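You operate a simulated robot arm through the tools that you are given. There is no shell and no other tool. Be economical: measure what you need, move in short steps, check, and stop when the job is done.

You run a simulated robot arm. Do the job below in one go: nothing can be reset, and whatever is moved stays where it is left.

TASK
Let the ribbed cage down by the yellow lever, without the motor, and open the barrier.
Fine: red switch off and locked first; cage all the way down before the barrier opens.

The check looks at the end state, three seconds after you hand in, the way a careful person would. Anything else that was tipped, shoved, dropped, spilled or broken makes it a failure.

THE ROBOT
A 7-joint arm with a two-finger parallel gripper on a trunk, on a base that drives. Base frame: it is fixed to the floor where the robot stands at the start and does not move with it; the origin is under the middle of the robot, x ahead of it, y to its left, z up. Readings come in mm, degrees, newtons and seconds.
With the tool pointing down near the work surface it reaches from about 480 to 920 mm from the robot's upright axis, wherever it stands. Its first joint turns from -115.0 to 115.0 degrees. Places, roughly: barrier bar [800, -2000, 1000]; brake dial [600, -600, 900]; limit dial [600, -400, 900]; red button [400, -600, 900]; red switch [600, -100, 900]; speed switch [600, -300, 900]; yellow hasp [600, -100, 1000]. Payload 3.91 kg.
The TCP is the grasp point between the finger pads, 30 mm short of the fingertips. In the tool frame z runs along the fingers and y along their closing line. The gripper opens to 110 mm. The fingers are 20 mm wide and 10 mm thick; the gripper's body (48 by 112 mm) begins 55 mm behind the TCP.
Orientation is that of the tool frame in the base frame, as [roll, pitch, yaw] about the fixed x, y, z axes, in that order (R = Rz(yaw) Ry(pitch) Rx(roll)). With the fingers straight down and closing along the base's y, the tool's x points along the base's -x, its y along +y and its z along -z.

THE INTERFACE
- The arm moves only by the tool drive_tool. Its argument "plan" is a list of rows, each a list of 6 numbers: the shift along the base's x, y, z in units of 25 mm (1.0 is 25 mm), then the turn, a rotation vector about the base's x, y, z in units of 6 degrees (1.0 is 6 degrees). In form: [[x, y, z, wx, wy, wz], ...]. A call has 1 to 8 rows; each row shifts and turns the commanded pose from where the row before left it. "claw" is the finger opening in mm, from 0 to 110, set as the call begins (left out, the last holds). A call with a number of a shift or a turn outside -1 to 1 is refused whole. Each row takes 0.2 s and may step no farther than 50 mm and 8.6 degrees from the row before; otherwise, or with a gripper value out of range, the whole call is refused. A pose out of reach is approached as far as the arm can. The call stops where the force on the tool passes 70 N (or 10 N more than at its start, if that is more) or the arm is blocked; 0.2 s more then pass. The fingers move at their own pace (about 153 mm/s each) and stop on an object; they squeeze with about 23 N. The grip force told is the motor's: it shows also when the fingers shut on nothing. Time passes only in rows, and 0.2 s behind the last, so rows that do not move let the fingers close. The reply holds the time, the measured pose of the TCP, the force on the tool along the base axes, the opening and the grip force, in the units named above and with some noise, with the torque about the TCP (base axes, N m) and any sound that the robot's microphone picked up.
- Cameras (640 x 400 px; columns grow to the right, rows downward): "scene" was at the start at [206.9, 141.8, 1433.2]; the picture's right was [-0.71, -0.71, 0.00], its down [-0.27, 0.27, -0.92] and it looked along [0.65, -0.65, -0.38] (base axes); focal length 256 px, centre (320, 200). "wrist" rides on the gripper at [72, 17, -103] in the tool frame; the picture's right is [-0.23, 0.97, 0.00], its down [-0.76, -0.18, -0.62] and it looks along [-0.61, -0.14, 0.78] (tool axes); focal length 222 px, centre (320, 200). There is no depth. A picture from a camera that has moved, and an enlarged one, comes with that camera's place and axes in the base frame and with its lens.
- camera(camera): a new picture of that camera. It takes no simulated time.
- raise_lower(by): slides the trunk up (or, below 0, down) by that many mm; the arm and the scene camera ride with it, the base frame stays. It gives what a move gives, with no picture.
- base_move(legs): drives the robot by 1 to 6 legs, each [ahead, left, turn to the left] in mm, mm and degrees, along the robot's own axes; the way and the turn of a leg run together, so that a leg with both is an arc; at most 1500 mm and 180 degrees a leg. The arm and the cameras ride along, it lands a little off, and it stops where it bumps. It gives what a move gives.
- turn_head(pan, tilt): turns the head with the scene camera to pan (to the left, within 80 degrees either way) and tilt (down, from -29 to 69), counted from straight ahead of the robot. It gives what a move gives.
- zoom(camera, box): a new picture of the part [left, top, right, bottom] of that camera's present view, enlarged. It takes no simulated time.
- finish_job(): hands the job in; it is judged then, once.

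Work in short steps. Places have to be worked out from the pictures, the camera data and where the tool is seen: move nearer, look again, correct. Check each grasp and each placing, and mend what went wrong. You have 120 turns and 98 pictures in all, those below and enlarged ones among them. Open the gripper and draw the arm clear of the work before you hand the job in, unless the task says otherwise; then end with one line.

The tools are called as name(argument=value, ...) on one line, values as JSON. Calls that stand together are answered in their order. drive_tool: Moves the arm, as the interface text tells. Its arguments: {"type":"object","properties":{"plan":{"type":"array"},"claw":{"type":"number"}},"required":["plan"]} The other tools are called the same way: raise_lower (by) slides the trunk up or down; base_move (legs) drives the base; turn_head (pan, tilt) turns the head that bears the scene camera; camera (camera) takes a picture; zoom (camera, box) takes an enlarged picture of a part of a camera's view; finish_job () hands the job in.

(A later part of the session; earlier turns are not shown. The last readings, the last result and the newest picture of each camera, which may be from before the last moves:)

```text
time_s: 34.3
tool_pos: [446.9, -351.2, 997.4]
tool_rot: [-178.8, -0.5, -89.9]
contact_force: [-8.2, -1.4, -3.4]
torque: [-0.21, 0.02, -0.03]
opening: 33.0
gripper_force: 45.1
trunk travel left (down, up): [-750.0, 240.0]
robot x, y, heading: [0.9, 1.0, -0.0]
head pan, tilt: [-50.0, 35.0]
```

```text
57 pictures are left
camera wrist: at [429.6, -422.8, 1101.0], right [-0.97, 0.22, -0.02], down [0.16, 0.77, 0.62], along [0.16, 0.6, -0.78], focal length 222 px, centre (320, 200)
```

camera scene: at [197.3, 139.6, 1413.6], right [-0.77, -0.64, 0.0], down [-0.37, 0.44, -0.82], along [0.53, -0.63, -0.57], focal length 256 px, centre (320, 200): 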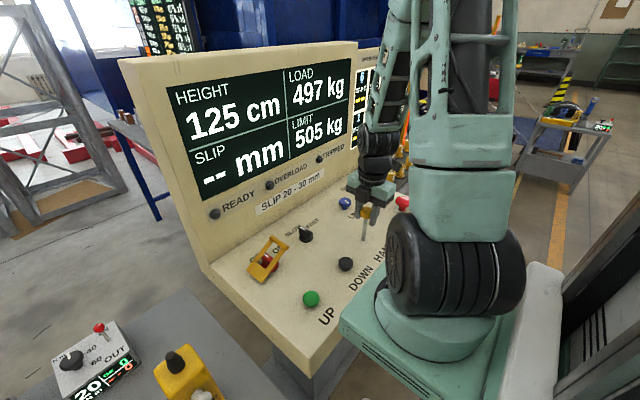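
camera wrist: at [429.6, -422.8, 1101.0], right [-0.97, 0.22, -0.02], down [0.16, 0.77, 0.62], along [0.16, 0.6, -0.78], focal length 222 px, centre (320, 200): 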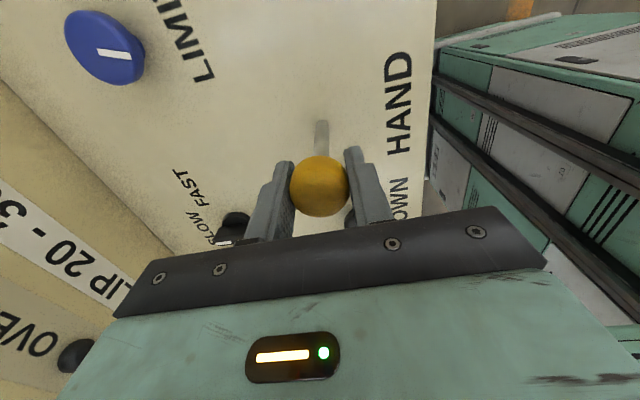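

The knob is gripped at a 33 mm opening. I'll try a small pull toward the operator (-x) and watch the forces and the height.

drive_tool(plan=[[-0.3, 0, 0, 0, 0, 0], [-0.3, 0, 0, 0, 0, 0], [0, 0, 0, 0, 0, 0]])

zoom(camera="scene", box=[160, 50, 400, 270])

```text
time_s: 35.1
tool_pos: [434.0, -350.9, 998.7]
tool_rot: [-178.9, -0.6, -89.7]
contact_force: [7.4, 4.5, -1.3]
torque: [0.02, -0.57, 0.04]
opening: 33.0
gripper_force: 44.6
trunk travel left (down, up): [-750.0, 240.0]
robot x, y, heading: [1.8, 3.8, -0.1]
head pan, tilt: [-50.0, 35.0]
```

```text
1.82 times, centred on (280, 160) of scene
camera zoom: at [198.1, 140.1, 1413.6], right [-0.77, -0.64, 0.0], down [-0.37, 0.44, -0.82], along [0.53, -0.63, -0.57], focal length 466 px, centre (393, 273)
```

zoom: 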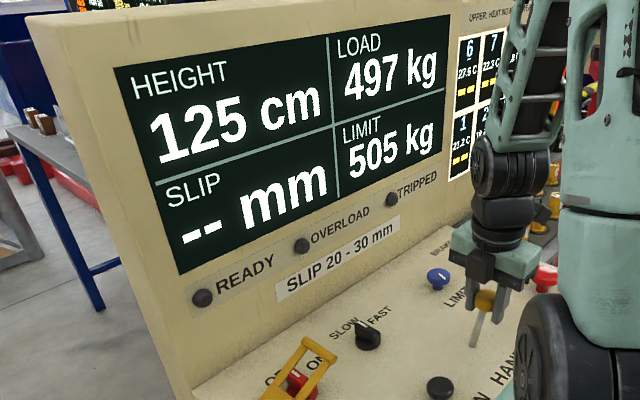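

The lever moves with a light spring and the height is unchanged so far. I'll pull further along its arc.

drive_tool(plan=[[-0.4, 0, -0.08, 0, 0, 0], [-0.4, 0, -0.12, 0, 0, 0], [0, 0, 0, 0, 0, 0], [0, 0, 0, 0, 0, 0]])

zoom(camera="scene", box=[160, 50, 400, 270])

```text
time_s: 36.1
tool_pos: [412.7, -351.9, 993.3]
tool_rot: [-178.8, -0.6, -89.8]
contact_force: [6.1, 0.9, 4.5]
torque: [-0.42, -0.47, 0.08]
opening: 34.1
gripper_force: 44.5
trunk travel left (down, up): [-750.0, 240.0]
robot x, y, heading: [1.7, 2.7, 0.1]
head pan, tilt: [-50.0, 35.0]
```

```text
1.82 times, centred on (280, 160) of scene
camera zoom: at [197.7, 139.9, 1413.6], right [-0.77, -0.64, 0.0], down [-0.37, 0.44, -0.82], along [0.53, -0.63, -0.57], focal length 466 px, centre (393, 273)
```

zoom: 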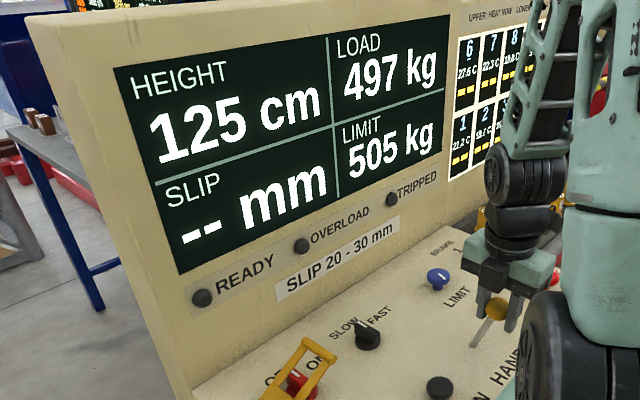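

drive_tool(plan=[[-0.4, 0, -0.18, 0, 0, 0], [-0.4, 0, -0.22, 0, 0, 0], [0, 0, 0, 0, 0, 0], [0, 0, 0, 0, 0, 0]])

zoom(camera="scene", box=[160, 50, 400, 270])

```text
time_s: 37.1
tool_pos: [394.7, -351.8, 986.2]
tool_rot: [-178.2, -1.1, -89.6]
contact_force: [-1.7, 13.7, 46.8]
torque: [1.0, -2.0, 0.44]
opening: 38.6
gripper_force: 44.3
trunk travel left (down, up): [-750.0, 240.0]
robot x, y, heading: [2.1, 1.2, -0.2]
head pan, tilt: [-50.0, 35.0]
stopped in row 4: the force on the tool passed its limit (the readings are from after the stop); the commanded pose is now the measured one
```

```text
1.82 times, centred on (280, 160) of scene
camera zoom: at [196.5, 141.7, 1413.6], right [-0.77, -0.64, 0.0], down [-0.37, 0.44, -0.82], along [0.53, -0.63, -0.57], focal length 466 px, centre (393, 273)
```

zoom: 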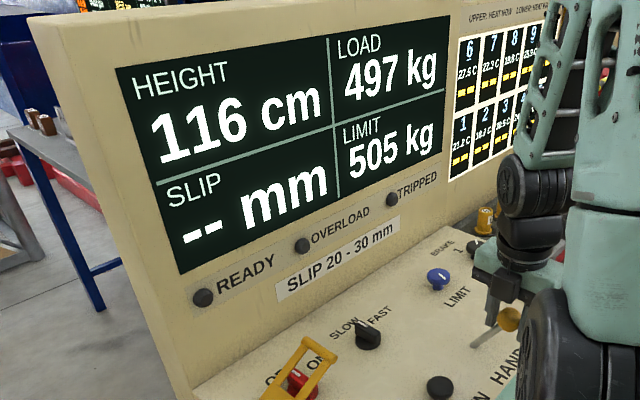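

The height is falling (116 cm). I'll relieve the vertical load slightly and hold.

drive_tool(plan=[[0, 0, 0.12, 0, 0, 0], [0, 0, 0, 0, 0, 0], [0, 0, 0, 0, 0, 0], [0, 0, 0, 0, 0, 0]])

zoom(camera="scene", box=[160, 50, 400, 270])

```text
time_s: 38.1
tool_pos: [397.1, -350.5, 987.0]
tool_rot: [-178.5, -0.9, -89.6]
contact_force: [17.5, 18.3, 8.8]
torque: [0.3, -1.77, -0.01]
opening: 38.4
gripper_force: 45.0
trunk travel left (down, up): [-750.0, 240.0]
robot x, y, heading: [-3.3, 0.3, 0.0]
head pan, tilt: [-50.0, 35.0]
```

```text
1.82 times, centred on (280, 160) of scene
camera zoom: at [198.5, 141.1, 1413.3], right [-0.77, -0.64, 0.0], down [-0.37, 0.44, -0.82], along [0.53, -0.63, -0.57], focal length 466 px, centre (393, 273)
```

zoom: 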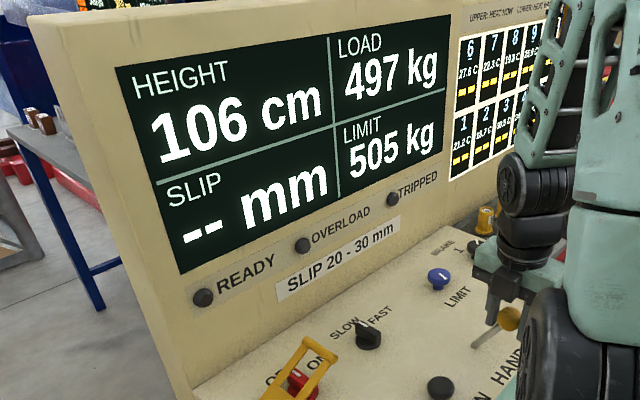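

It drops at a steady 10 cm/s. I'll keep holding.

drive_tool(plan=[[0, 0, 0, 0, 0, 0], [0, 0, 0, 0, 0, 0], [0, 0, 0, 0, 0, 0], [0, 0, 0, 0, 0, 0], [0, 0, 0, 0, 0, 0], [0, 0, 0, 0, 0, 0], [0, 0, 0, 0, 0, 0], [0, 0, 0, 0, 0, 0]])

drive_tool(plan=[[0, 0, 0, 0, 0, 0], [0, 0, 0, 0, 0, 0], [0, 0, 0, 0, 0, 0], [0, 0, 0, 0, 0, 0], [0, 0, 0, 0, 0, 0], [0, 0, 0, 0, 0, 0], [0, 0, 0, 0, 0, 0], [0, 0, 0, 0, 0, 0]])

zoom(camera="scene", box=[160, 50, 400, 270])

```text
time_s: 39.9
tool_pos: [396.0, -352.2, 986.9]
tool_rot: [-178.5, -0.9, -89.7]
contact_force: [23.6, 20.5, 4.5]
torque: [0.49, -2.1, 0.14]
opening: 37.9
gripper_force: 45.4
trunk travel left (down, up): [-750.0, 240.0]
robot x, y, heading: [1.0, -2.9, 0.1]
head pan, tilt: [-50.0, 35.0]
```

```text
time_s: 41.7
tool_pos: [395.7, -352.0, 987.3]
tool_rot: [-178.5, -0.9, -89.7]
contact_force: [23.2, 18.0, 7.9]
torque: [0.44, -2.16, 0.11]
opening: 38.2
gripper_force: 45.2
trunk travel left (down, up): [-750.0, 240.0]
robot x, y, heading: [0.8, -2.5, -0.0]
head pan, tilt: [-50.0, 35.0]
```

```text
1.82 times, centred on (280, 160) of scene
camera zoom: at [198.5, 141.1, 1413.4], right [-0.77, -0.64, 0.0], down [-0.37, 0.44, -0.82], along [0.53, -0.63, -0.57], focal length 466 px, centre (393, 273)
```

zoom: 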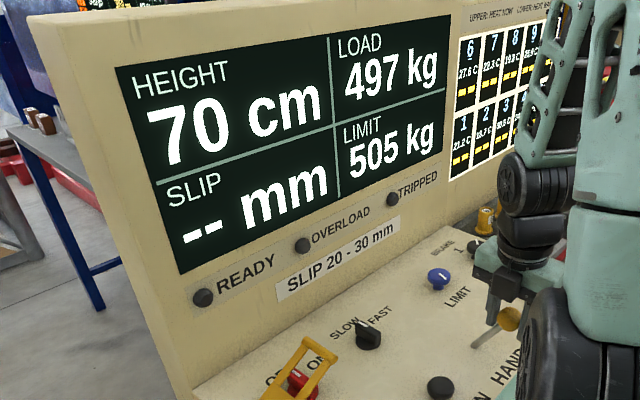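

It's at 70 cm, so about 7 s more. I'll continue holding.

drive_tool(plan=[[0, 0, 0, 0, 0, 0], [0, 0, 0, 0, 0, 0], [0, 0, 0, 0, 0, 0], [0, 0, 0, 0, 0, 0], [0, 0, 0, 0, 0, 0], [0, 0, 0, 0, 0, 0], [0, 0, 0, 0, 0, 0], [0, 0, 0, 0, 0, 0]])

drive_tool(plan=[[0, 0, 0, 0, 0, 0], [0, 0, 0, 0, 0, 0], [0, 0, 0, 0, 0, 0], [0, 0, 0, 0, 0, 0], [0, 0, 0, 0, 0, 0], [0, 0, 0, 0, 0, 0], [0, 0, 0, 0, 0, 0], [0, 0, 0, 0, 0, 0]])

drive_tool(plan=[[0, 0, 0, 0, 0, 0], [0, 0, 0, 0, 0, 0], [0, 0, 0, 0, 0, 0], [0, 0, 0, 0, 0, 0], [0, 0, 0, 0, 0, 0], [0, 0, 0, 0, 0, 0], [0, 0, 0, 0, 0, 0], [0, 0, 0, 0, 0, 0]])

drive_tool(plan=[[0, 0, 0, 0, 0, 0], [0, 0, 0, 0, 0, 0], [0, 0, 0, 0, 0, 0], [0, 0, 0, 0, 0, 0], [0, 0, 0, 0, 0, 0], [0, 0, 0, 0, 0, 0], [0, 0, 0, 0, 0, 0], [0, 0, 0, 0, 0, 0]])

zoom(camera="scene", box=[160, 50, 400, 270])

```text
time_s: 43.5
tool_pos: [395.6, -352.2, 988.5]
tool_rot: [-178.5, -0.9, -89.7]
contact_force: [21.4, 16.6, 11.8]
torque: [0.34, -2.21, 0.05]
opening: 38.2
gripper_force: 44.6
trunk travel left (down, up): [-750.0, 240.0]
robot x, y, heading: [-0.2, 4.2, -0.4]
head pan, tilt: [-50.0, 35.0]
```

```text
time_s: 45.3
tool_pos: [395.2, -351.3, 987.9]
tool_rot: [-178.5, -0.9, -89.7]
contact_force: [19.4, 13.1, 13.6]
torque: [0.24, -2.16, 0.03]
opening: 38.1
gripper_force: 44.7
trunk travel left (down, up): [-750.0, 240.0]
robot x, y, heading: [-0.1, 2.6, -0.4]
head pan, tilt: [-50.0, 35.0]
```

```text
time_s: 47.1
tool_pos: [395.3, -352.8, 987.4]
tool_rot: [-178.5, -0.9, -89.7]
contact_force: [17.7, 11.1, 16.5]
torque: [0.2, -2.11, 0.0]
opening: 38.1
gripper_force: 45.4
trunk travel left (down, up): [-750.0, 240.0]
robot x, y, heading: [2.6, -0.9, 0.2]
head pan, tilt: [-50.0, 35.0]
```

```text
time_s: 48.9
tool_pos: [395.5, -353.3, 986.7]
tool_rot: [-178.4, -0.8, -89.6]
contact_force: [16.6, 9.3, 18.1]
torque: [0.15, -2.13, -0.01]
opening: 38.1
gripper_force: 44.7
trunk travel left (down, up): [-750.0, 240.0]
robot x, y, heading: [-3.2, -2.9, 0.3]
head pan, tilt: [-50.0, 35.0]
```

```text
1.82 times, centred on (280, 160) of scene
camera zoom: at [198.0, 140.8, 1413.5], right [-0.77, -0.64, 0.0], down [-0.37, 0.44, -0.82], along [0.53, -0.63, -0.57], focal length 466 px, centre (393, 273)
```

zoom: 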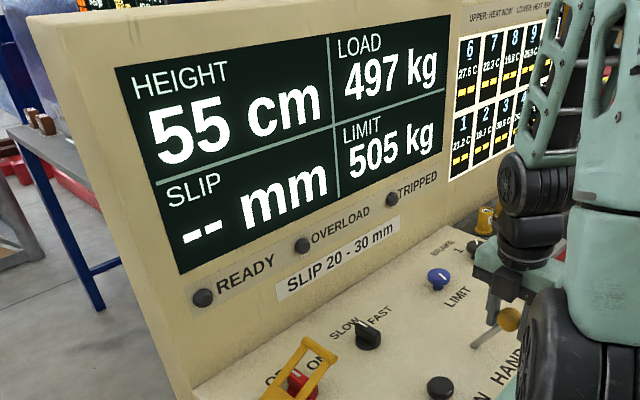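

It has stalled at 55 cm; the lever probably crept back below its release angle. I'll pull a bit further.

drive_tool(plan=[[-0.2, 0, 0, 0, 0, 0], [0, 0, 0, 0, 0, 0], [0, 0, 0, 0, 0, 0], [0, 0, 0, 0, 0, 0]])

zoom(camera="scene", box=[160, 50, 400, 270])

camera(camera="wrist")

```text
time_s: 49.9
tool_pos: [394.1, -352.3, 986.3]
tool_rot: [-178.2, -1.1, -89.4]
contact_force: [43.6, 11.5, 13.3]
torque: [0.43, -2.28, 0.17]
opening: 38.2
gripper_force: 45.2
trunk travel left (down, up): [-750.0, 240.0]
robot x, y, heading: [2.6, 1.1, 0.2]
head pan, tilt: [-50.0, 35.0]
```

```text
1.82 times, centred on (280, 160) of scene
camera zoom: at [199.7, 140.8, 1413.3], right [-0.77, -0.64, 0.0], down [-0.37, 0.44, -0.82], along [0.53, -0.63, -0.57], focal length 466 px, centre (393, 273)
```

zoom: 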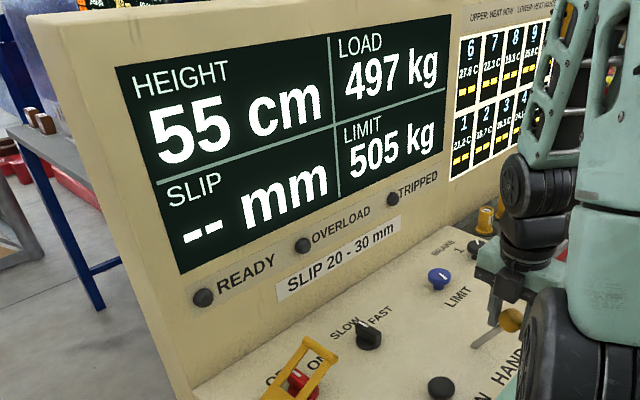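

```text
49 pictures are left
camera wrist: at [375.6, -423.4, 1090.8], right [-0.98, 0.22, -0.03], down [0.15, 0.78, 0.61], along [0.16, 0.59, -0.79], focal length 222 px, centre (320, 200)
```

wrist: 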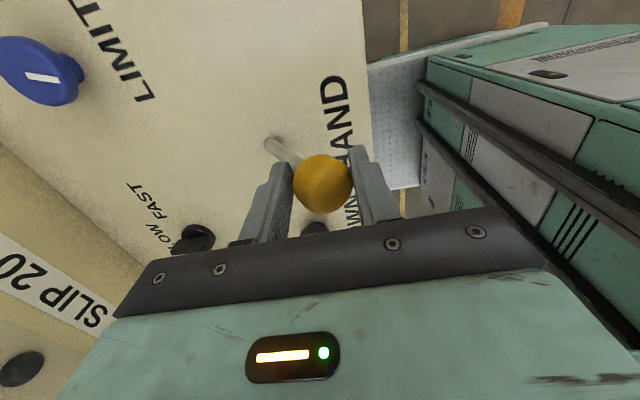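

The lever is at its end stop yet the cage stopped at 55 cm with the load still on. I'll look at the cage before doing more.

turn_head(pan=-35, tilt=0)

camera(camera="scene")

turn_head(pan=0, tilt=5)

camera(camera="scene")

```text
time_s: 50.9
tool_pos: [394.1, -352.3, 988.0]
tool_rot: [-178.2, -1.1, -89.6]
contact_force: [44.0, 12.3, 16.4]
torque: [0.39, -2.36, 0.12]
opening: 38.4
gripper_force: 44.8
trunk travel left (down, up): [-750.0, 240.0]
robot x, y, heading: [-0.6, 1.7, 0.0]
head pan, tilt: [-35.0, 0.0]
```

```text
48 pictures are left
camera scene: at [216.7, 156.7, 1469.3], right [-0.57, -0.82, 0.0], down [0.0, 0.0, -1.0], along [0.82, -0.57, 0.0], focal length 256 px, centre (320, 200)
```

scene: 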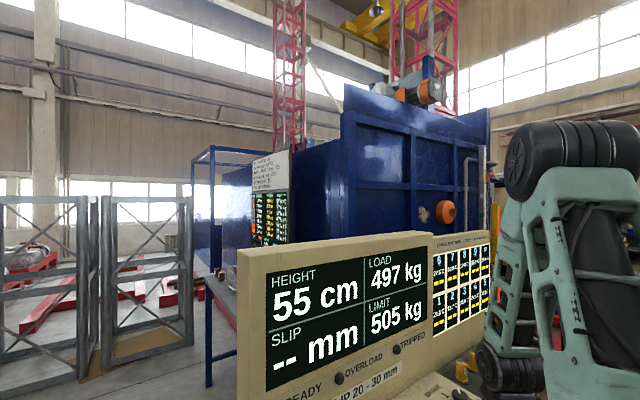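

```text
time_s: 51.9
tool_pos: [394.3, -352.5, 987.6]
tool_rot: [-178.2, -1.2, -89.5]
contact_force: [43.9, 10.5, 20.1]
torque: [0.37, -2.41, 0.06]
opening: 37.8
gripper_force: 44.7
trunk travel left (down, up): [-750.0, 240.0]
robot x, y, heading: [-2.5, 1.9, 0.0]
head pan, tilt: [0.0, 5.0]
```

```text
47 pictures are left
camera scene: at [234.7, 208.4, 1461.4], right [0.0, -1.0, 0.0], down [-0.09, 0.0, -1.0], along [1.0, 0.0, -0.09], focal length 256 px, centre (320, 200)
```

scene: 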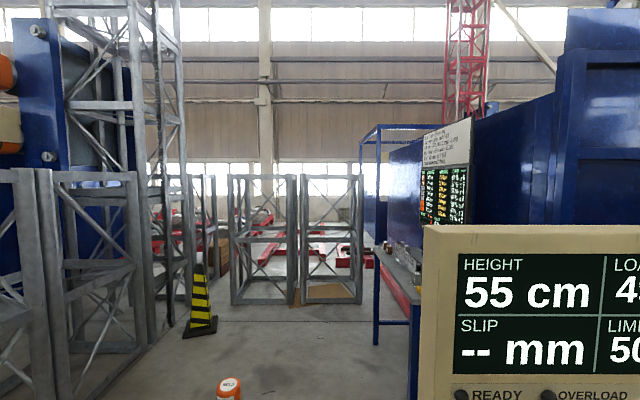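

No obstruction is visible. I'll return the lever to upright and pull again in case the release must be re-armed.

turn_head(pan=-50, tilt=35)

drive_tool(plan=[[0.5, 0, 0.15, 0, 0, 0], [0.5, 0, 0.12, 0, 0, 0], [0.5, 0, 0.1, 0, 0, 0], [0.5, 0, 0.08, 0, 0, 0], [0.1, 0, 0, 0, 0, 0], [0, 0, 0, 0, 0, 0]])

drive_tool(plan=[[-0.5, 0, 0, 0, 0, 0], [-0.5, 0, -0.1, 0, 0, 0], [-0.5, 0, -0.15, 0, 0, 0], [-0.6, 0, -0.15, 0, 0, 0], [0, 0, 0, 0, 0, 0], [0, 0, 0, 0, 0, 0], [0, 0, 0, 0, 0, 0]])

zoom(camera="scene", box=[160, 50, 400, 270])

```text
time_s: 53.1
tool_pos: [393.5, -353.5, 987.8]
tool_rot: [-178.2, -1.2, -89.5]
contact_force: [43.9, 12.3, 23.8]
torque: [0.35, -2.5, 0.09]
opening: 38.1
gripper_force: 45.6
trunk travel left (down, up): [-750.0, 240.0]
robot x, y, heading: [1.4, -1.6, 0.1]
head pan, tilt: [-50.0, 35.0]
```

```text
time_s: 54.5
tool_pos: [443.2, -353.7, 998.5]
tool_rot: [-178.5, -0.7, -89.7]
contact_force: [-5.2, -5.6, -9.2]
torque: [0.39, 0.65, 0.03]
opening: 33.0
gripper_force: 45.0
trunk travel left (down, up): [-750.0, 240.0]
robot x, y, heading: [-0.3, -0.6, 0.1]
head pan, tilt: [-50.0, 35.0]
```

```text
time_s: 56.1
tool_pos: [393.7, -352.5, 988.8]
tool_rot: [-178.1, -1.0, -89.6]
contact_force: [39.1, 6.9, 15.7]
torque: [0.53, -2.35, 0.28]
opening: 37.2
gripper_force: 45.0
trunk travel left (down, up): [-750.0, 240.0]
robot x, y, heading: [3.0, -0.2, 0.3]
head pan, tilt: [-50.0, 35.0]
```

```text
1.82 times, centred on (280, 160) of scene
camera zoom: at [199.4, 140.6, 1413.5], right [-0.77, -0.64, 0.0], down [-0.37, 0.44, -0.82], along [0.53, -0.63, -0.57], focal length 466 px, centre (393, 273)
```

zoom: 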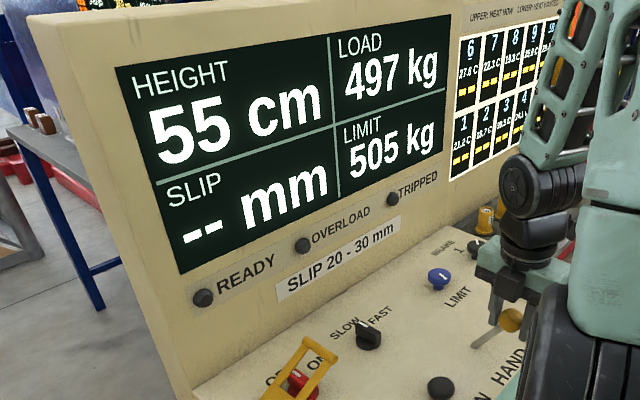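

It remains at 55 cm; perhaps that is its lowest landing, or something blocks it. I'll return the lever, release it, raise the arm and look at the cage bottom and the barrier from elsewhere.

drive_tool(plan=[[0.5, 0, 0.15, 0, 0, 0], [0.5, 0, 0.12, 0, 0, 0], [0.5, 0, 0.1, 0, 0, 0], [0.5, 0, 0.08, 0, 0, 0], [0.15, 0, 0, 0, 0, 0], [0, 0, 0, 0, 0, 0]])

drive_tool(plan=[[0, 0, 0, 0, 0, 0], [0, 0, 1, 0, 0, 0], [0, 0, 1, 0, 0, 0], [0, 0, 1, 0, 0, 0], [0, 0, 1, 0, 0, 0], [0, 0, 1, 0, 0, 0], [0, 0, 1, 0, 0, 0], [0, 0, 1, 0, 0, 0]], claw=70)

turn_head(pan=-70, tilt=15)

camera(camera="scene")

```text
time_s: 57.5
tool_pos: [445.3, -353.1, 997.7]
tool_rot: [-178.4, -0.8, -89.7]
contact_force: [-0.3, -4.8, -17.1]
torque: [0.66, 0.19, 0.03]
opening: 33.4
gripper_force: 45.3
trunk travel left (down, up): [-750.0, 240.0]
robot x, y, heading: [-0.9, -2.7, -0.3]
head pan, tilt: [-50.0, 35.0]
```

```text
time_s: 59.3
tool_pos: [444.0, -353.6, 1176.1]
tool_rot: [-178.5, -0.9, -89.8]
contact_force: [0.0, -0.4, -0.2]
torque: [0.04, 0.0, -0.01]
opening: 69.9
gripper_force: 0.2
trunk travel left (down, up): [-750.0, 240.0]
robot x, y, heading: [0.3, -1.7, 0.1]
head pan, tilt: [-50.0, 35.0]
```

```text
time_s: 60.1
tool_pos: [443.6, -353.1, 1174.3]
tool_rot: [-178.4, -0.9, -89.6]
contact_force: [-0.4, 0.4, -0.1]
torque: [-0.03, 0.0, -0.02]
opening: 70.1
gripper_force: 0.1
trunk travel left (down, up): [-750.0, 240.0]
robot x, y, heading: [-0.4, 3.4, -0.1]
head pan, tilt: [-70.0, 15.0]
```

```text
45 pictures are left
camera scene: at [173.1, 119.7, 1445.5], right [-0.94, -0.34, 0.0], down [-0.09, 0.24, -0.97], along [0.33, -0.91, -0.26], focal length 256 px, centre (320, 200)
```

scene: 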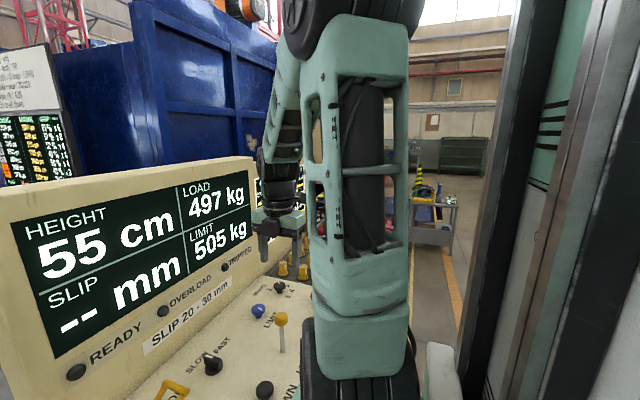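

Before driving I'll check the left and rear side.

turn_head(pan=80, tilt=30)

camera(camera="scene")

turn_head(pan=-80, tilt=30)

camera(camera="scene")

```text
time_s: 62.5
tool_pos: [443.4, -353.7, 1174.9]
tool_rot: [-178.5, -0.9, -89.7]
contact_force: [-0.3, -0.4, 0.0]
torque: [0.0, 0.0, 0.01]
opening: 69.8
gripper_force: 0.1
trunk travel left (down, up): [-750.0, 240.0]
robot x, y, heading: [0.7, 1.8, -0.1]
head pan, tilt: [80.0, 30.0]
```

```text
44 pictures are left
camera scene: at [156.8, 296.5, 1421.4], right [0.98, -0.17, 0.0], down [-0.09, -0.49, -0.87], along [0.15, 0.85, -0.5], focal length 256 px, centre (320, 200)
```

scene: 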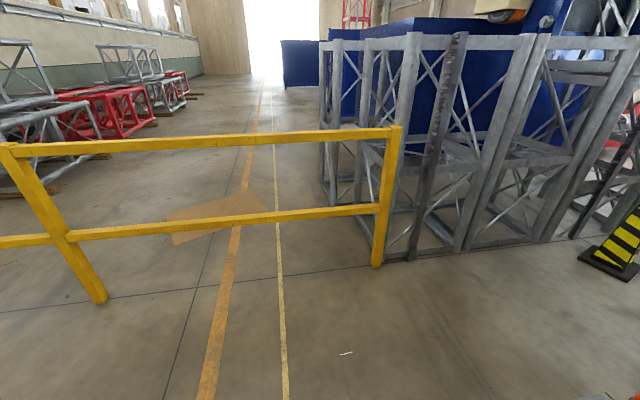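

```text
time_s: 64.9
tool_pos: [442.9, -352.8, 1175.7]
tool_rot: [-178.5, -0.9, -89.7]
contact_force: [-0.8, -0.8, -0.5]
torque: [0.0, -0.02, 0.0]
opening: 70.0
gripper_force: 0.1
trunk travel left (down, up): [-750.0, 240.0]
robot x, y, heading: [0.0, 0.0, 0.1]
head pan, tilt: [-80.0, 30.0]
```

```text
43 pictures are left
camera scene: at [156.9, 118.4, 1421.4], right [-0.98, -0.17, 0.0], down [-0.09, 0.49, -0.87], along [0.15, -0.85, -0.5], focal length 256 px, centre (320, 200)
```

scene: 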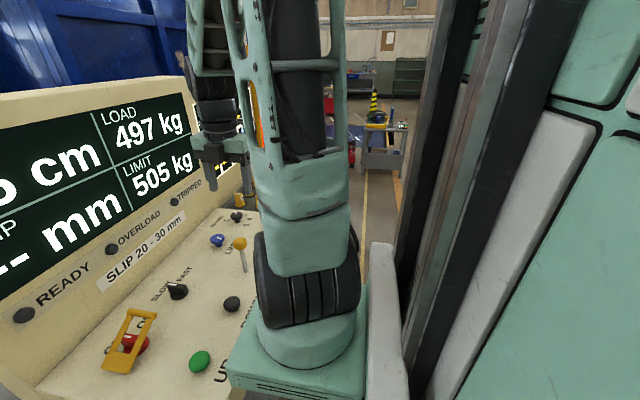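

The lane to the right looks open. I'll back away and turn right.

base_move(legs=[[-400, 0, 0], [0, 0, -90]])

turn_head(pan=30, tilt=15)

camera(camera="scene")

```text
time_s: 71.2
tool_pos: [-753.8, -444.4, 1175.8]
tool_rot: [-178.6, -0.9, -179.9]
contact_force: [0.2, -0.1, 0.1]
torque: [-0.02, 0.02, -0.01]
opening: 70.2
gripper_force: 0.1
trunk travel left (down, up): [-750.0, 240.0]
robot x, y, heading: [-399.2, 2.7, -90.0]
head pan, tilt: [-80.0, 30.0]
```

```text
time_s: 73.1
tool_pos: [-750.9, -443.3, 1174.7]
tool_rot: [-178.5, -0.9, -179.9]
contact_force: [-0.2, 0.3, -1.6]
torque: [0.03, 0.04, -0.02]
opening: 69.9
gripper_force: 0.1
trunk travel left (down, up): [-750.0, 240.0]
robot x, y, heading: [-400.7, -3.5, -90.1]
head pan, tilt: [30.0, 15.0]
```

```text
42 pictures are left
camera scene: at [-147.5, -220.8, 1445.6], right [-0.87, -0.5, 0.0], down [-0.13, 0.22, -0.97], along [0.48, -0.84, -0.26], focal length 256 px, centre (320, 200)
```

scene: 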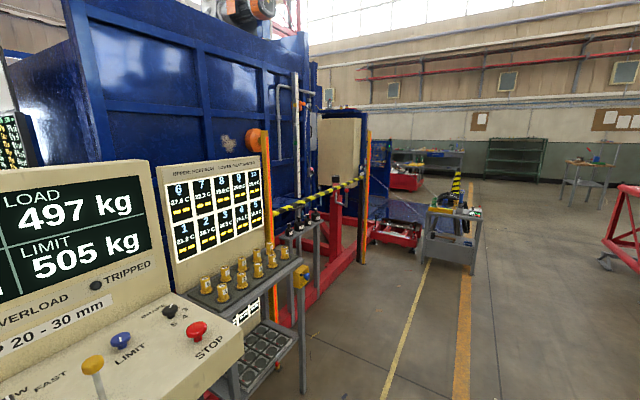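

I can see the striped barrier bar and a red stand. I'll drive along the lane and look more closely.

base_move(legs=[[1100, 0, 0]])

turn_head(pan=65, tilt=20)

camera(camera="scene")

```text
time_s: 78.7
tool_pos: [-746.0, -1538.4, 1175.1]
tool_rot: [-178.5, -0.9, -179.4]
contact_force: [0.0, 0.0, 0.7]
torque: [0.04, 0.01, 0.02]
opening: 69.8
gripper_force: 0.0
trunk travel left (down, up): [-750.0, 240.0]
robot x, y, heading: [-396.4, -1090.6, -89.7]
head pan, tilt: [30.0, 15.0]
```

```text
time_s: 79.7
tool_pos: [-747.0, -1538.6, 1175.8]
tool_rot: [-178.4, -0.9, -179.5]
contact_force: [-1.4, -0.1, 0.6]
torque: [-0.04, 0.0, -0.01]
opening: 70.0
gripper_force: 0.0
trunk travel left (down, up): [-750.0, 240.0]
robot x, y, heading: [-394.4, -1090.4, -89.8]
head pan, tilt: [65.0, 20.0]
```

```text
41 pictures are left
camera scene: at [-106.4, -1270.0, 1437.5], right [-0.42, -0.91, 0.0], down [-0.31, 0.14, -0.94], along [0.85, -0.39, -0.34], focal length 256 px, centre (320, 200)
```

scene: 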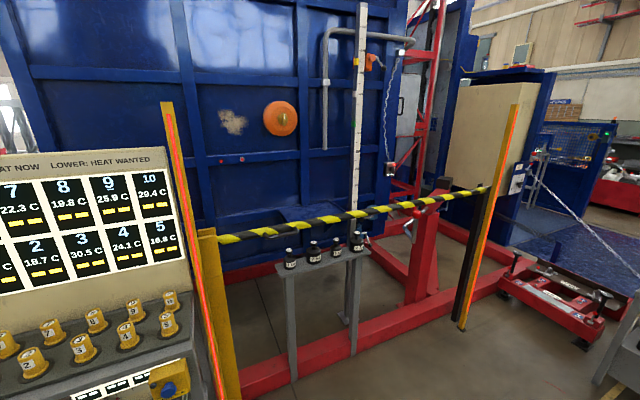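

zoom(camera="scene", box=[310, 0, 430, 130])

zoom(camera="scene", box=[180, 130, 520, 370])

```text
3.08 times, centred on (370, 65) of scene
camera zoom: at [-106.4, -1270.0, 1437.5], right [-0.42, -0.91, 0.0], down [-0.31, 0.14, -0.94], along [0.85, -0.39, -0.34], focal length 788 px, centre (166, 615)
```

zoom: 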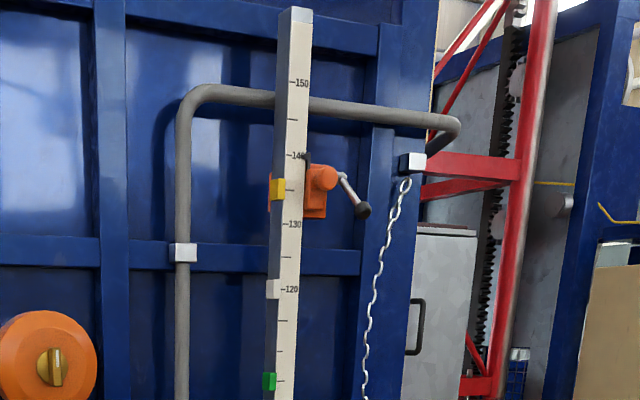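

```text
1.67 times, centred on (350, 250) of scene
camera zoom: at [-106.4, -1270.0, 1437.5], right [-0.42, -0.91, 0.0], down [-0.31, 0.14, -0.94], along [0.85, -0.39, -0.34], focal length 427 px, centre (270, 117)
```

zoom: 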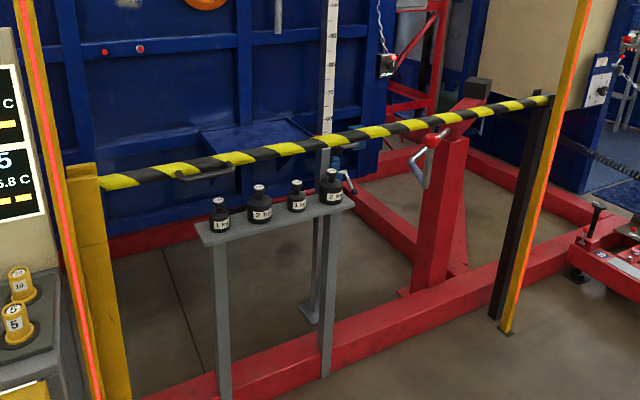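

A red column with a black pad stands near the cage's lower corner and may be a prop blocking it. I'll zoom in.

zoom(camera="scene", box=[360, 150, 480, 310])

zoom(camera="scene", box=[210, 190, 370, 310])

```text
2.50 times, centred on (420, 230) of scene
camera zoom: at [-106.4, -1270.0, 1437.5], right [-0.42, -0.91, 0.0], down [-0.31, 0.14, -0.94], along [0.85, -0.39, -0.34], focal length 641 px, centre (70, 125)
```

zoom: 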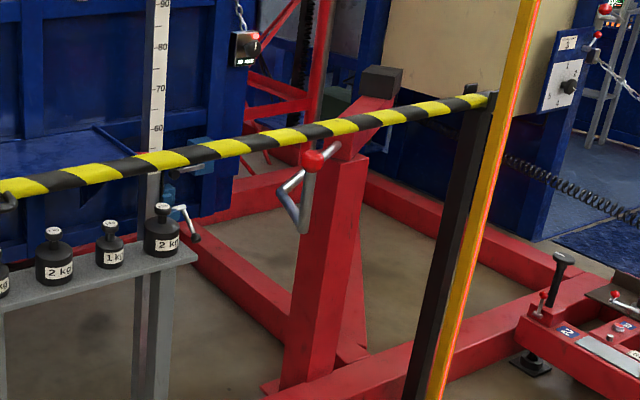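

```text
3.33 times, centred on (290, 250) of scene
camera zoom: at [-106.4, -1270.0, 1437.5], right [-0.42, -0.91, 0.0], down [-0.31, 0.14, -0.94], along [0.85, -0.39, -0.34], focal length 854 px, centre (420, 33)
```

zoom: 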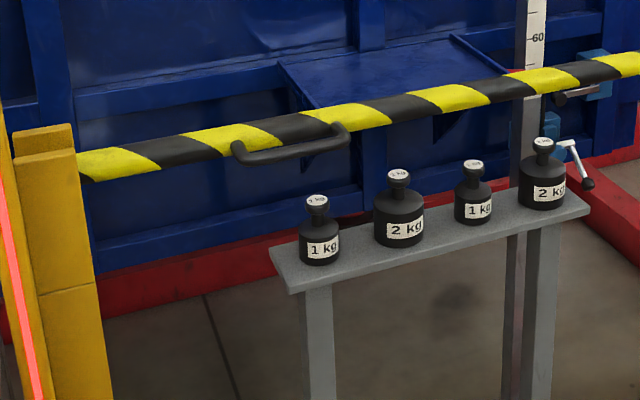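

zoom(camera="scene", box=[345, 185, 405, 245])

zoom(camera="scene", box=[330, 40, 410, 190])

```text
6.67 times, centred on (375, 215) of scene
camera zoom: at [-106.4, -1270.0, 1437.5], right [-0.42, -0.91, 0.0], down [-0.31, 0.14, -0.94], along [0.85, -0.39, -0.34], focal length 1708 px, centre (-47, 100)
```

zoom: 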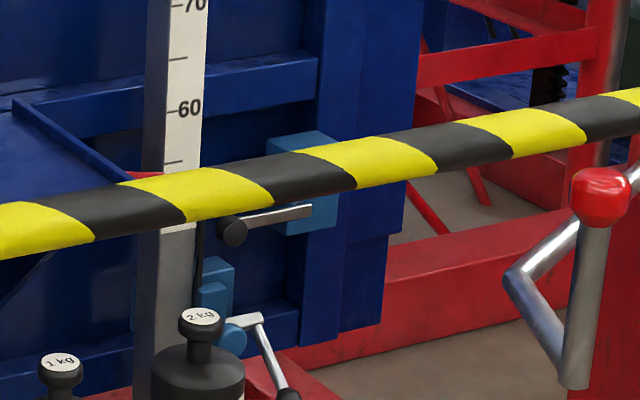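

```text
2.67 times, centred on (370, 115) of scene
camera zoom: at [-106.4, -1270.0, 1437.5], right [-0.42, -0.91, 0.0], down [-0.31, 0.14, -0.94], along [0.85, -0.39, -0.34], focal length 683 px, centre (187, 427)
```

zoom: 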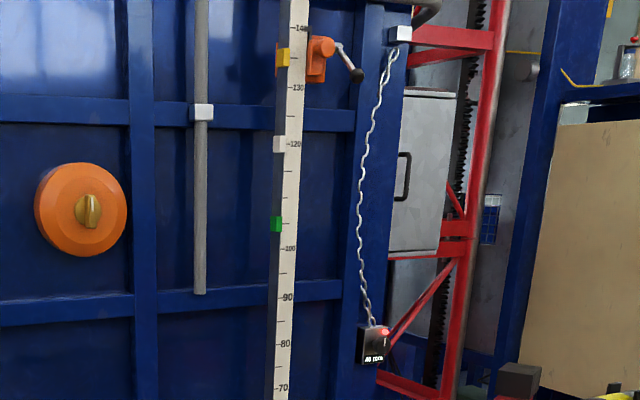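

The cage bottom seems to be well above the floor, so I want to see what it rests on. I'll lower the trunk for a view under it.

raise_lower(by=-550)

turn_head(pan=70, tilt=5)

camera(camera="scene")

```text
refused: -550 is not a number from -400 to 400
```

```text
time_s: 80.5
tool_pos: [-746.5, -1538.7, 1174.9]
tool_rot: [-178.4, -0.9, -179.4]
contact_force: [-0.5, -0.7, 0.6]
torque: [0.02, 0.01, -0.02]
opening: 70.1
gripper_force: 0.1
trunk travel left (down, up): [-750.0, 240.0]
robot x, y, heading: [-395.7, -1091.7, -89.8]
head pan, tilt: [70.0, 5.0]
```

```text
34 pictures are left
camera scene: at [-104.5, -1262.0, 1461.7], right [-0.34, -0.94, 0.0], down [-0.08, 0.03, -1.0], along [0.94, -0.34, -0.09], focal length 256 px, centre (320, 200)
```

scene: 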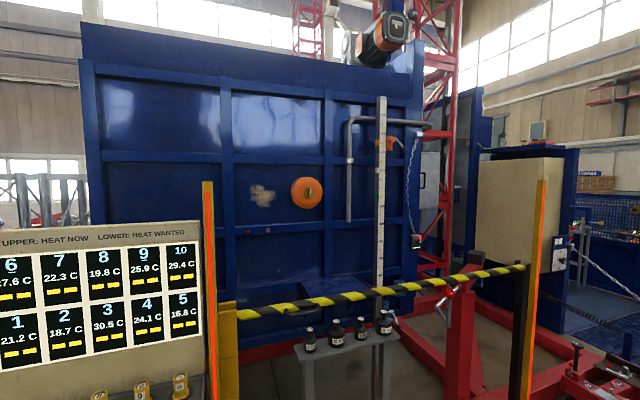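

raise_lower(by=-400)

raise_lower(by=-250)

zoom(camera="scene", box=[190, 80, 550, 320])

```text
time_s: 84.3
tool_pos: [-746.3, -1538.6, 774.9]
tool_rot: [-178.5, -1.0, -179.3]
contact_force: [0.5, -0.3, -0.2]
torque: [-0.01, 0.01, -0.01]
opening: 70.0
gripper_force: 0.0
trunk travel left (down, up): [-350.0, 640.0]
robot x, y, heading: [-395.4, -1092.8, -89.9]
head pan, tilt: [70.0, 5.0]
```

```text
time_s: 86.9
tool_pos: [-746.8, -1539.2, 525.2]
tool_rot: [-178.5, -0.9, -179.5]
contact_force: [-0.3, 1.0, -0.3]
torque: [-0.02, 0.02, 0.03]
opening: 70.1
gripper_force: 0.1
trunk travel left (down, up): [-100.0, 890.0]
robot x, y, heading: [-396.2, -1090.5, -89.8]
head pan, tilt: [70.0, 5.0]
```

```text
1.67 times, centred on (370, 200) of scene
camera zoom: at [-104.5, -1261.9, 811.8], right [-0.34, -0.94, 0.0], down [-0.08, 0.03, -1.0], along [0.94, -0.34, -0.09], focal length 427 px, centre (237, 200)
```

zoom: 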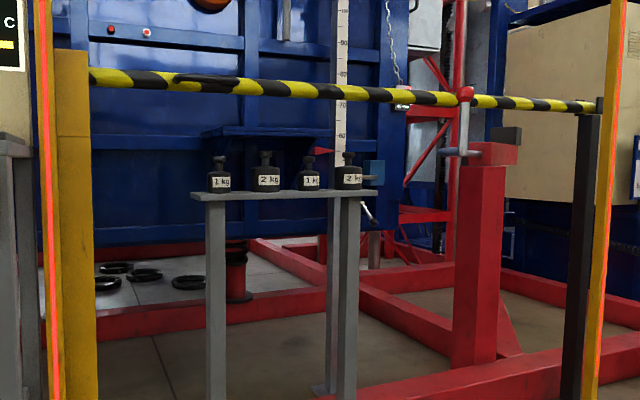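

zoom(camera="scene", box=[230, 160, 410, 290])

```text
3.08 times, centred on (320, 225) of scene
camera zoom: at [-104.5, -1261.9, 811.8], right [-0.34, -0.94, 0.0], down [-0.08, 0.03, -1.0], along [0.94, -0.34, -0.09], focal length 788 px, centre (320, 123)
```

zoom: 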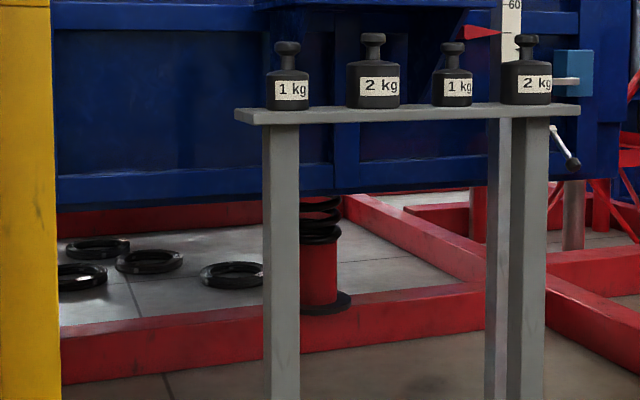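

The cage sits on its spring buffer under the frame, so 55 cm is its lowest position. Now the barrier: the handle is at about (753,-1502,982). I'll inspect both bar ends to see how it opens.

zoom(camera="scene", box=[200, 90, 320, 170])

zoom(camera="scene", box=[470, 110, 560, 190])

```text
5.00 times, centred on (260, 130) of scene
camera zoom: at [-104.5, -1261.9, 811.8], right [-0.34, -0.94, 0.0], down [-0.08, 0.03, -1.0], along [0.94, -0.34, -0.09], focal length 1281 px, centre (620, 550)
```

zoom: 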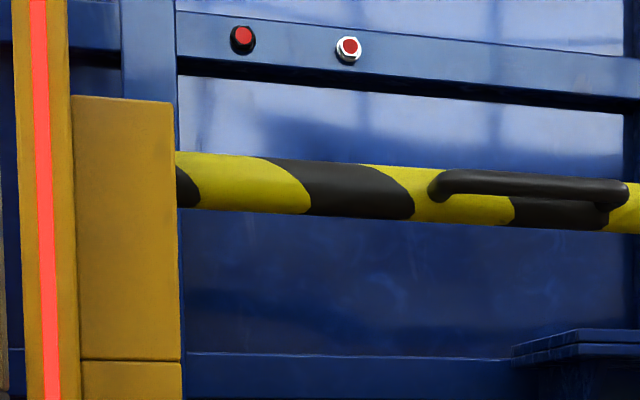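

```text
5.00 times, centred on (515, 150) of scene
camera zoom: at [-104.5, -1261.9, 811.8], right [-0.34, -0.94, 0.0], down [-0.08, 0.03, -1.0], along [0.94, -0.34, -0.09], focal length 1281 px, centre (-655, 450)
```

zoom: 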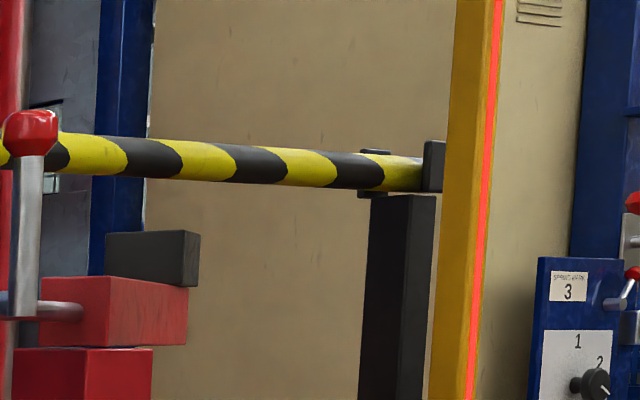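

The bar enters a yellow housing at the left and sits in an open bracket at the right, and something with a red knob stands in front of the bar at about (690,-2130). I'll raise the trunk, drive along the lane to face the barrier, and look closer.

raise_lower(by=400)

base_move(legs=[[700, 0, 0], [0, 0, 90]])

turn_head(pan=-10, tilt=15)

camera(camera="scene")

```text
time_s: 90.7
tool_pos: [-748.4, -1538.1, 925.1]
tool_rot: [-178.5, -0.9, -179.3]
contact_force: [-0.5, -0.5, 0.4]
torque: [0.01, 0.0, 0.0]
opening: 70.0
gripper_force: 0.1
trunk travel left (down, up): [-500.0, 490.0]
robot x, y, heading: [-395.6, -1092.1, -89.7]
head pan, tilt: [70.0, 5.0]
```

```text
time_s: 98.4
tool_pos: [48.2, -2149.2, 926.2]
tool_rot: [-178.5, -0.8, -90.1]
contact_force: [-0.2, -0.7, 0.3]
torque: [0.0, 0.02, -0.01]
opening: 69.9
gripper_force: 0.1
trunk travel left (down, up): [-500.0, 490.0]
robot x, y, heading: [-391.8, -1791.9, -0.5]
head pan, tilt: [70.0, 5.0]
```

```text
time_s: 99.9
tool_pos: [47.2, -2149.6, 926.1]
tool_rot: [-178.5, -1.0, -90.0]
contact_force: [-0.8, 0.9, -0.3]
torque: [-0.04, -0.03, 0.0]
opening: 70.1
gripper_force: 0.1
trunk travel left (down, up): [-500.0, 490.0]
robot x, y, heading: [-390.7, -1794.1, -0.2]
head pan, tilt: [-10.0, 15.0]
```

```text
29 pictures are left
camera scene: at [-160.2, -1603.9, 1195.6], right [-0.18, -0.98, 0.0], down [-0.25, 0.05, -0.97], along [0.95, -0.17, -0.26], focal length 256 px, centre (320, 200)
```

scene: 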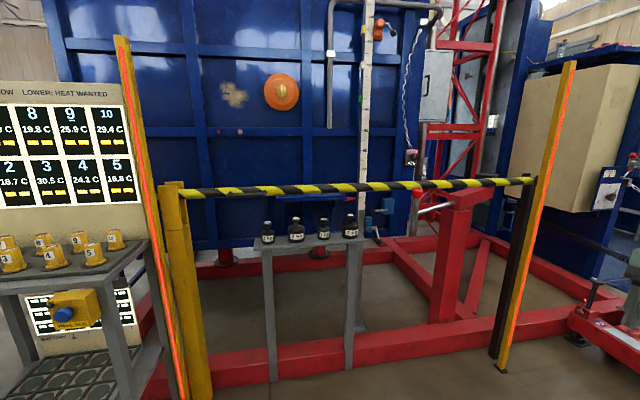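

zoom(camera="scene", box=[380, 160, 460, 220])

zoom(camera="scene", box=[150, 165, 290, 265])

```text
6.67 times, centred on (420, 190) of scene
camera zoom: at [-160.2, -1603.9, 1195.6], right [-0.18, -0.98, 0.0], down [-0.25, 0.05, -0.97], along [0.95, -0.17, -0.26], focal length 1708 px, centre (-347, 267)
```

zoom: 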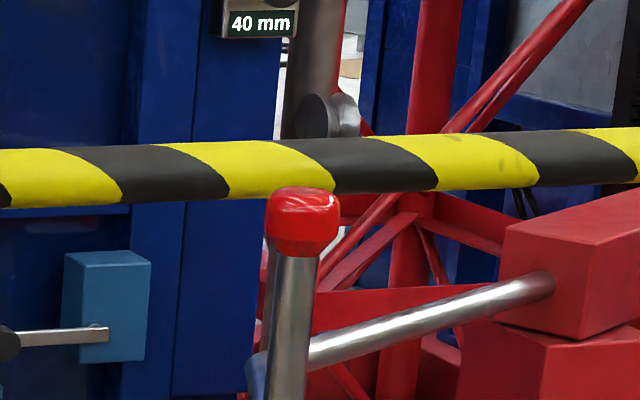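

```text
4.00 times, centred on (220, 215) of scene
camera zoom: at [-160.2, -1603.9, 1195.6], right [-0.18, -0.98, 0.0], down [-0.25, 0.05, -0.97], along [0.95, -0.17, -0.26], focal length 1025 px, centre (720, 140)
```

zoom: 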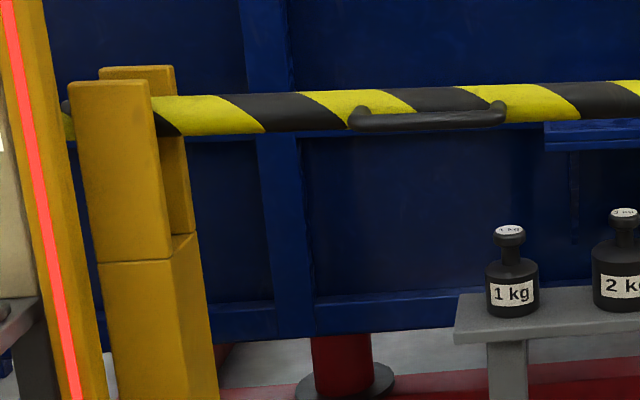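

zoom(camera="scene", box=[490, 160, 570, 220])

```text
6.67 times, centred on (530, 190) of scene
camera zoom: at [-160.2, -1603.9, 1195.6], right [-0.18, -0.98, 0.0], down [-0.25, 0.05, -0.97], along [0.95, -0.17, -0.26], focal length 1708 px, centre (-1080, 267)
```

zoom: 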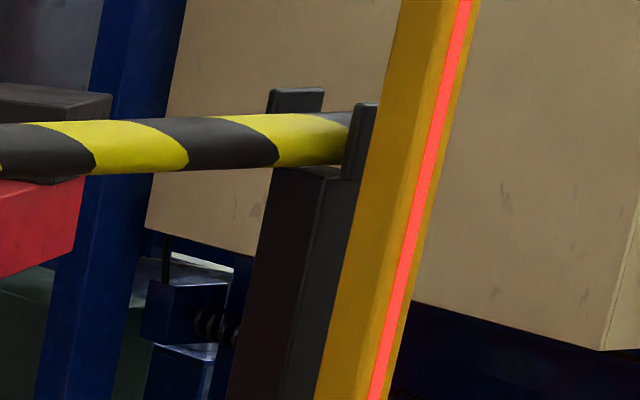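

Now it's clear: the bar pivots between the two cheeks of the yellow post (y≈-1250, z≈985) and rests in an open cradle at the right, with the lifting handle at about (753,-1505,978). I'll raise the trunk, move in front of the handle, and turn the tool to point forward.

raise_lower(by=250)

base_move(legs=[[0, 360, 0], [250, 0, 0]])

drive_tool(plan=[[0.2, 0.9, 0, 0, -1, 0], [0.2, 0.9, 0, 0, -1, 0], [0.2, 0.9, 0, 0, -1, 0], [0.2, 0.9, 0, 0, -1, 0], [0.2, 0.9, 0, 0, -1, 0], [0.2, 0.9, 0, 0, -1, 0], [0.2, 0.9, 0, 0, -1, 0], [0.2, 0.9, 0, 0, -1, 0]], claw=60)

drive_tool(plan=[[0.3, 0.6, -0.5, 0, -1, 0], [0.3, 0.6, -0.5, 0, -1, 0], [0.3, 0.6, -0.5, 0, -1, 0], [0.3, 0.6, -0.5, 0, -1, 0], [0.3, 0.6, -0.5, 0, -1, 0], [0.3, 0.6, -0.5, 0, -1, 0], [0.3, 0.6, -0.5, 0, -1, 0]])

```text
time_s: 102.5
tool_pos: [48.3, -2149.9, 1174.1]
tool_rot: [-178.5, -0.9, -90.0]
contact_force: [1.0, 0.2, 0.5]
torque: [0.03, 0.01, 0.0]
opening: 69.9
gripper_force: 0.1
trunk travel left (down, up): [-750.0, 240.0]
robot x, y, heading: [-399.4, -1792.1, -0.1]
head pan, tilt: [-10.0, 15.0]
```

```text
time_s: 106.2
tool_pos: [300.4, -1793.2, 1173.6]
tool_rot: [-178.5, -1.0, -90.1]
contact_force: [-0.3, -0.1, -0.5]
torque: [-0.03, -0.03, 0.01]
opening: 69.9
gripper_force: 0.1
trunk travel left (down, up): [-750.0, 240.0]
robot x, y, heading: [-144.6, -1435.6, -0.7]
head pan, tilt: [-10.0, 15.0]
```

```text
time_s: 108.0
tool_pos: [418.9, -1658.3, 1223.1]
tool_rot: [-132.2, -0.6, -91.3]
contact_force: [1.0, 2.4, -0.6]
torque: [-0.1, 0.04, -0.09]
opening: 59.8
gripper_force: 0.1
out of reach, approached as far as the arm can: row 5, 6, 7, 8
trunk travel left (down, up): [-750.0, 240.0]
robot x, y, heading: [-140.1, -1434.8, -0.2]
head pan, tilt: [-10.0, 15.0]
```

```text
time_s: 109.6
tool_pos: [523.6, -1581.6, 1223.5]
tool_rot: [-110.2, -0.6, -93.0]
contact_force: [-0.9, 1.0, 0.1]
torque: [-0.03, 0.04, -0.08]
opening: 59.7
gripper_force: 0.1
out of reach, approached as far as the arm can: row 1, 2, 3, 4, 5, 6, 7
trunk travel left (down, up): [-750.0, 240.0]
robot x, y, heading: [-144.7, -1436.7, -0.3]
head pan, tilt: [-10.0, 15.0]
```

The tool was too close to the robot for a horizontal pose, so I'll extend it forward.

drive_tool(plan=[[1, 0, 0, 0, 0, 0], [1, 0, 0, 0, 0, 0], [1, 0, 0, 0, 0, 0], [1, 0, 0, 0, 0, 0], [1, 0, 0, 0, 0, 0], [1, 0, 0, 0, 0, 0], [0, 0, 0, 0, 0, 0]])

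camera(camera="scene")

```text
time_s: 111.2
tool_pos: [619.8, -1603.1, 1268.3]
tool_rot: [-109.5, -0.6, -93.1]
contact_force: [0.0, -0.2, 0.5]
torque: [-0.02, -0.02, 0.0]
opening: 60.1
gripper_force: 0.0
out of reach, approached as far as the arm can: row 3, 4, 5, 6
trunk travel left (down, up): [-750.0, 240.0]
robot x, y, heading: [-143.2, -1436.7, -0.5]
head pan, tilt: [-10.0, 15.0]
```

```text
25 pictures are left
camera scene: at [92.3, -1246.0, 1445.6], right [-0.18, -0.98, 0.0], down [-0.25, 0.05, -0.97], along [0.95, -0.17, -0.26], focal length 256 px, centre (320, 200)
```

scene: 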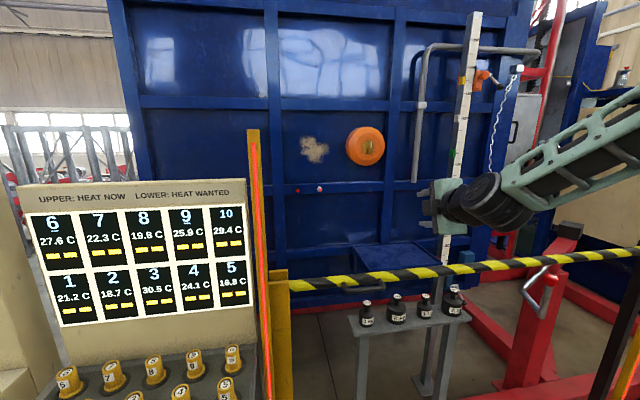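

The arm stopped short of the commanded pose at about 70° of tilt, and 70° is enough to grip the handle. I'll relax the command to 72° and bring it forward.

drive_tool(plan=[[1, 0, 0, 0, 1, 0], [1, 0, 0, 0, 1, 0], [0, 0, 0, 0, 1, 0], [0, 0, 0, 0, 0, 0], [0, 0, 0, 0, 0, 0], [0, 0, 0, 0, 0, 0]])

```text
time_s: 112.6
tool_pos: [613.5, -1612.4, 1268.9]
tool_rot: [-123.6, -1.2, -92.8]
contact_force: [0.5, 0.4, -0.3]
torque: [0.01, 0.0, 0.0]
opening: 59.9
gripper_force: 0.1
out of reach, approached as far as the arm can: row 1, 2, 3
trunk travel left (down, up): [-750.0, 240.0]
robot x, y, heading: [-144.5, -1435.7, -0.2]
head pan, tilt: [-10.0, 15.0]
```

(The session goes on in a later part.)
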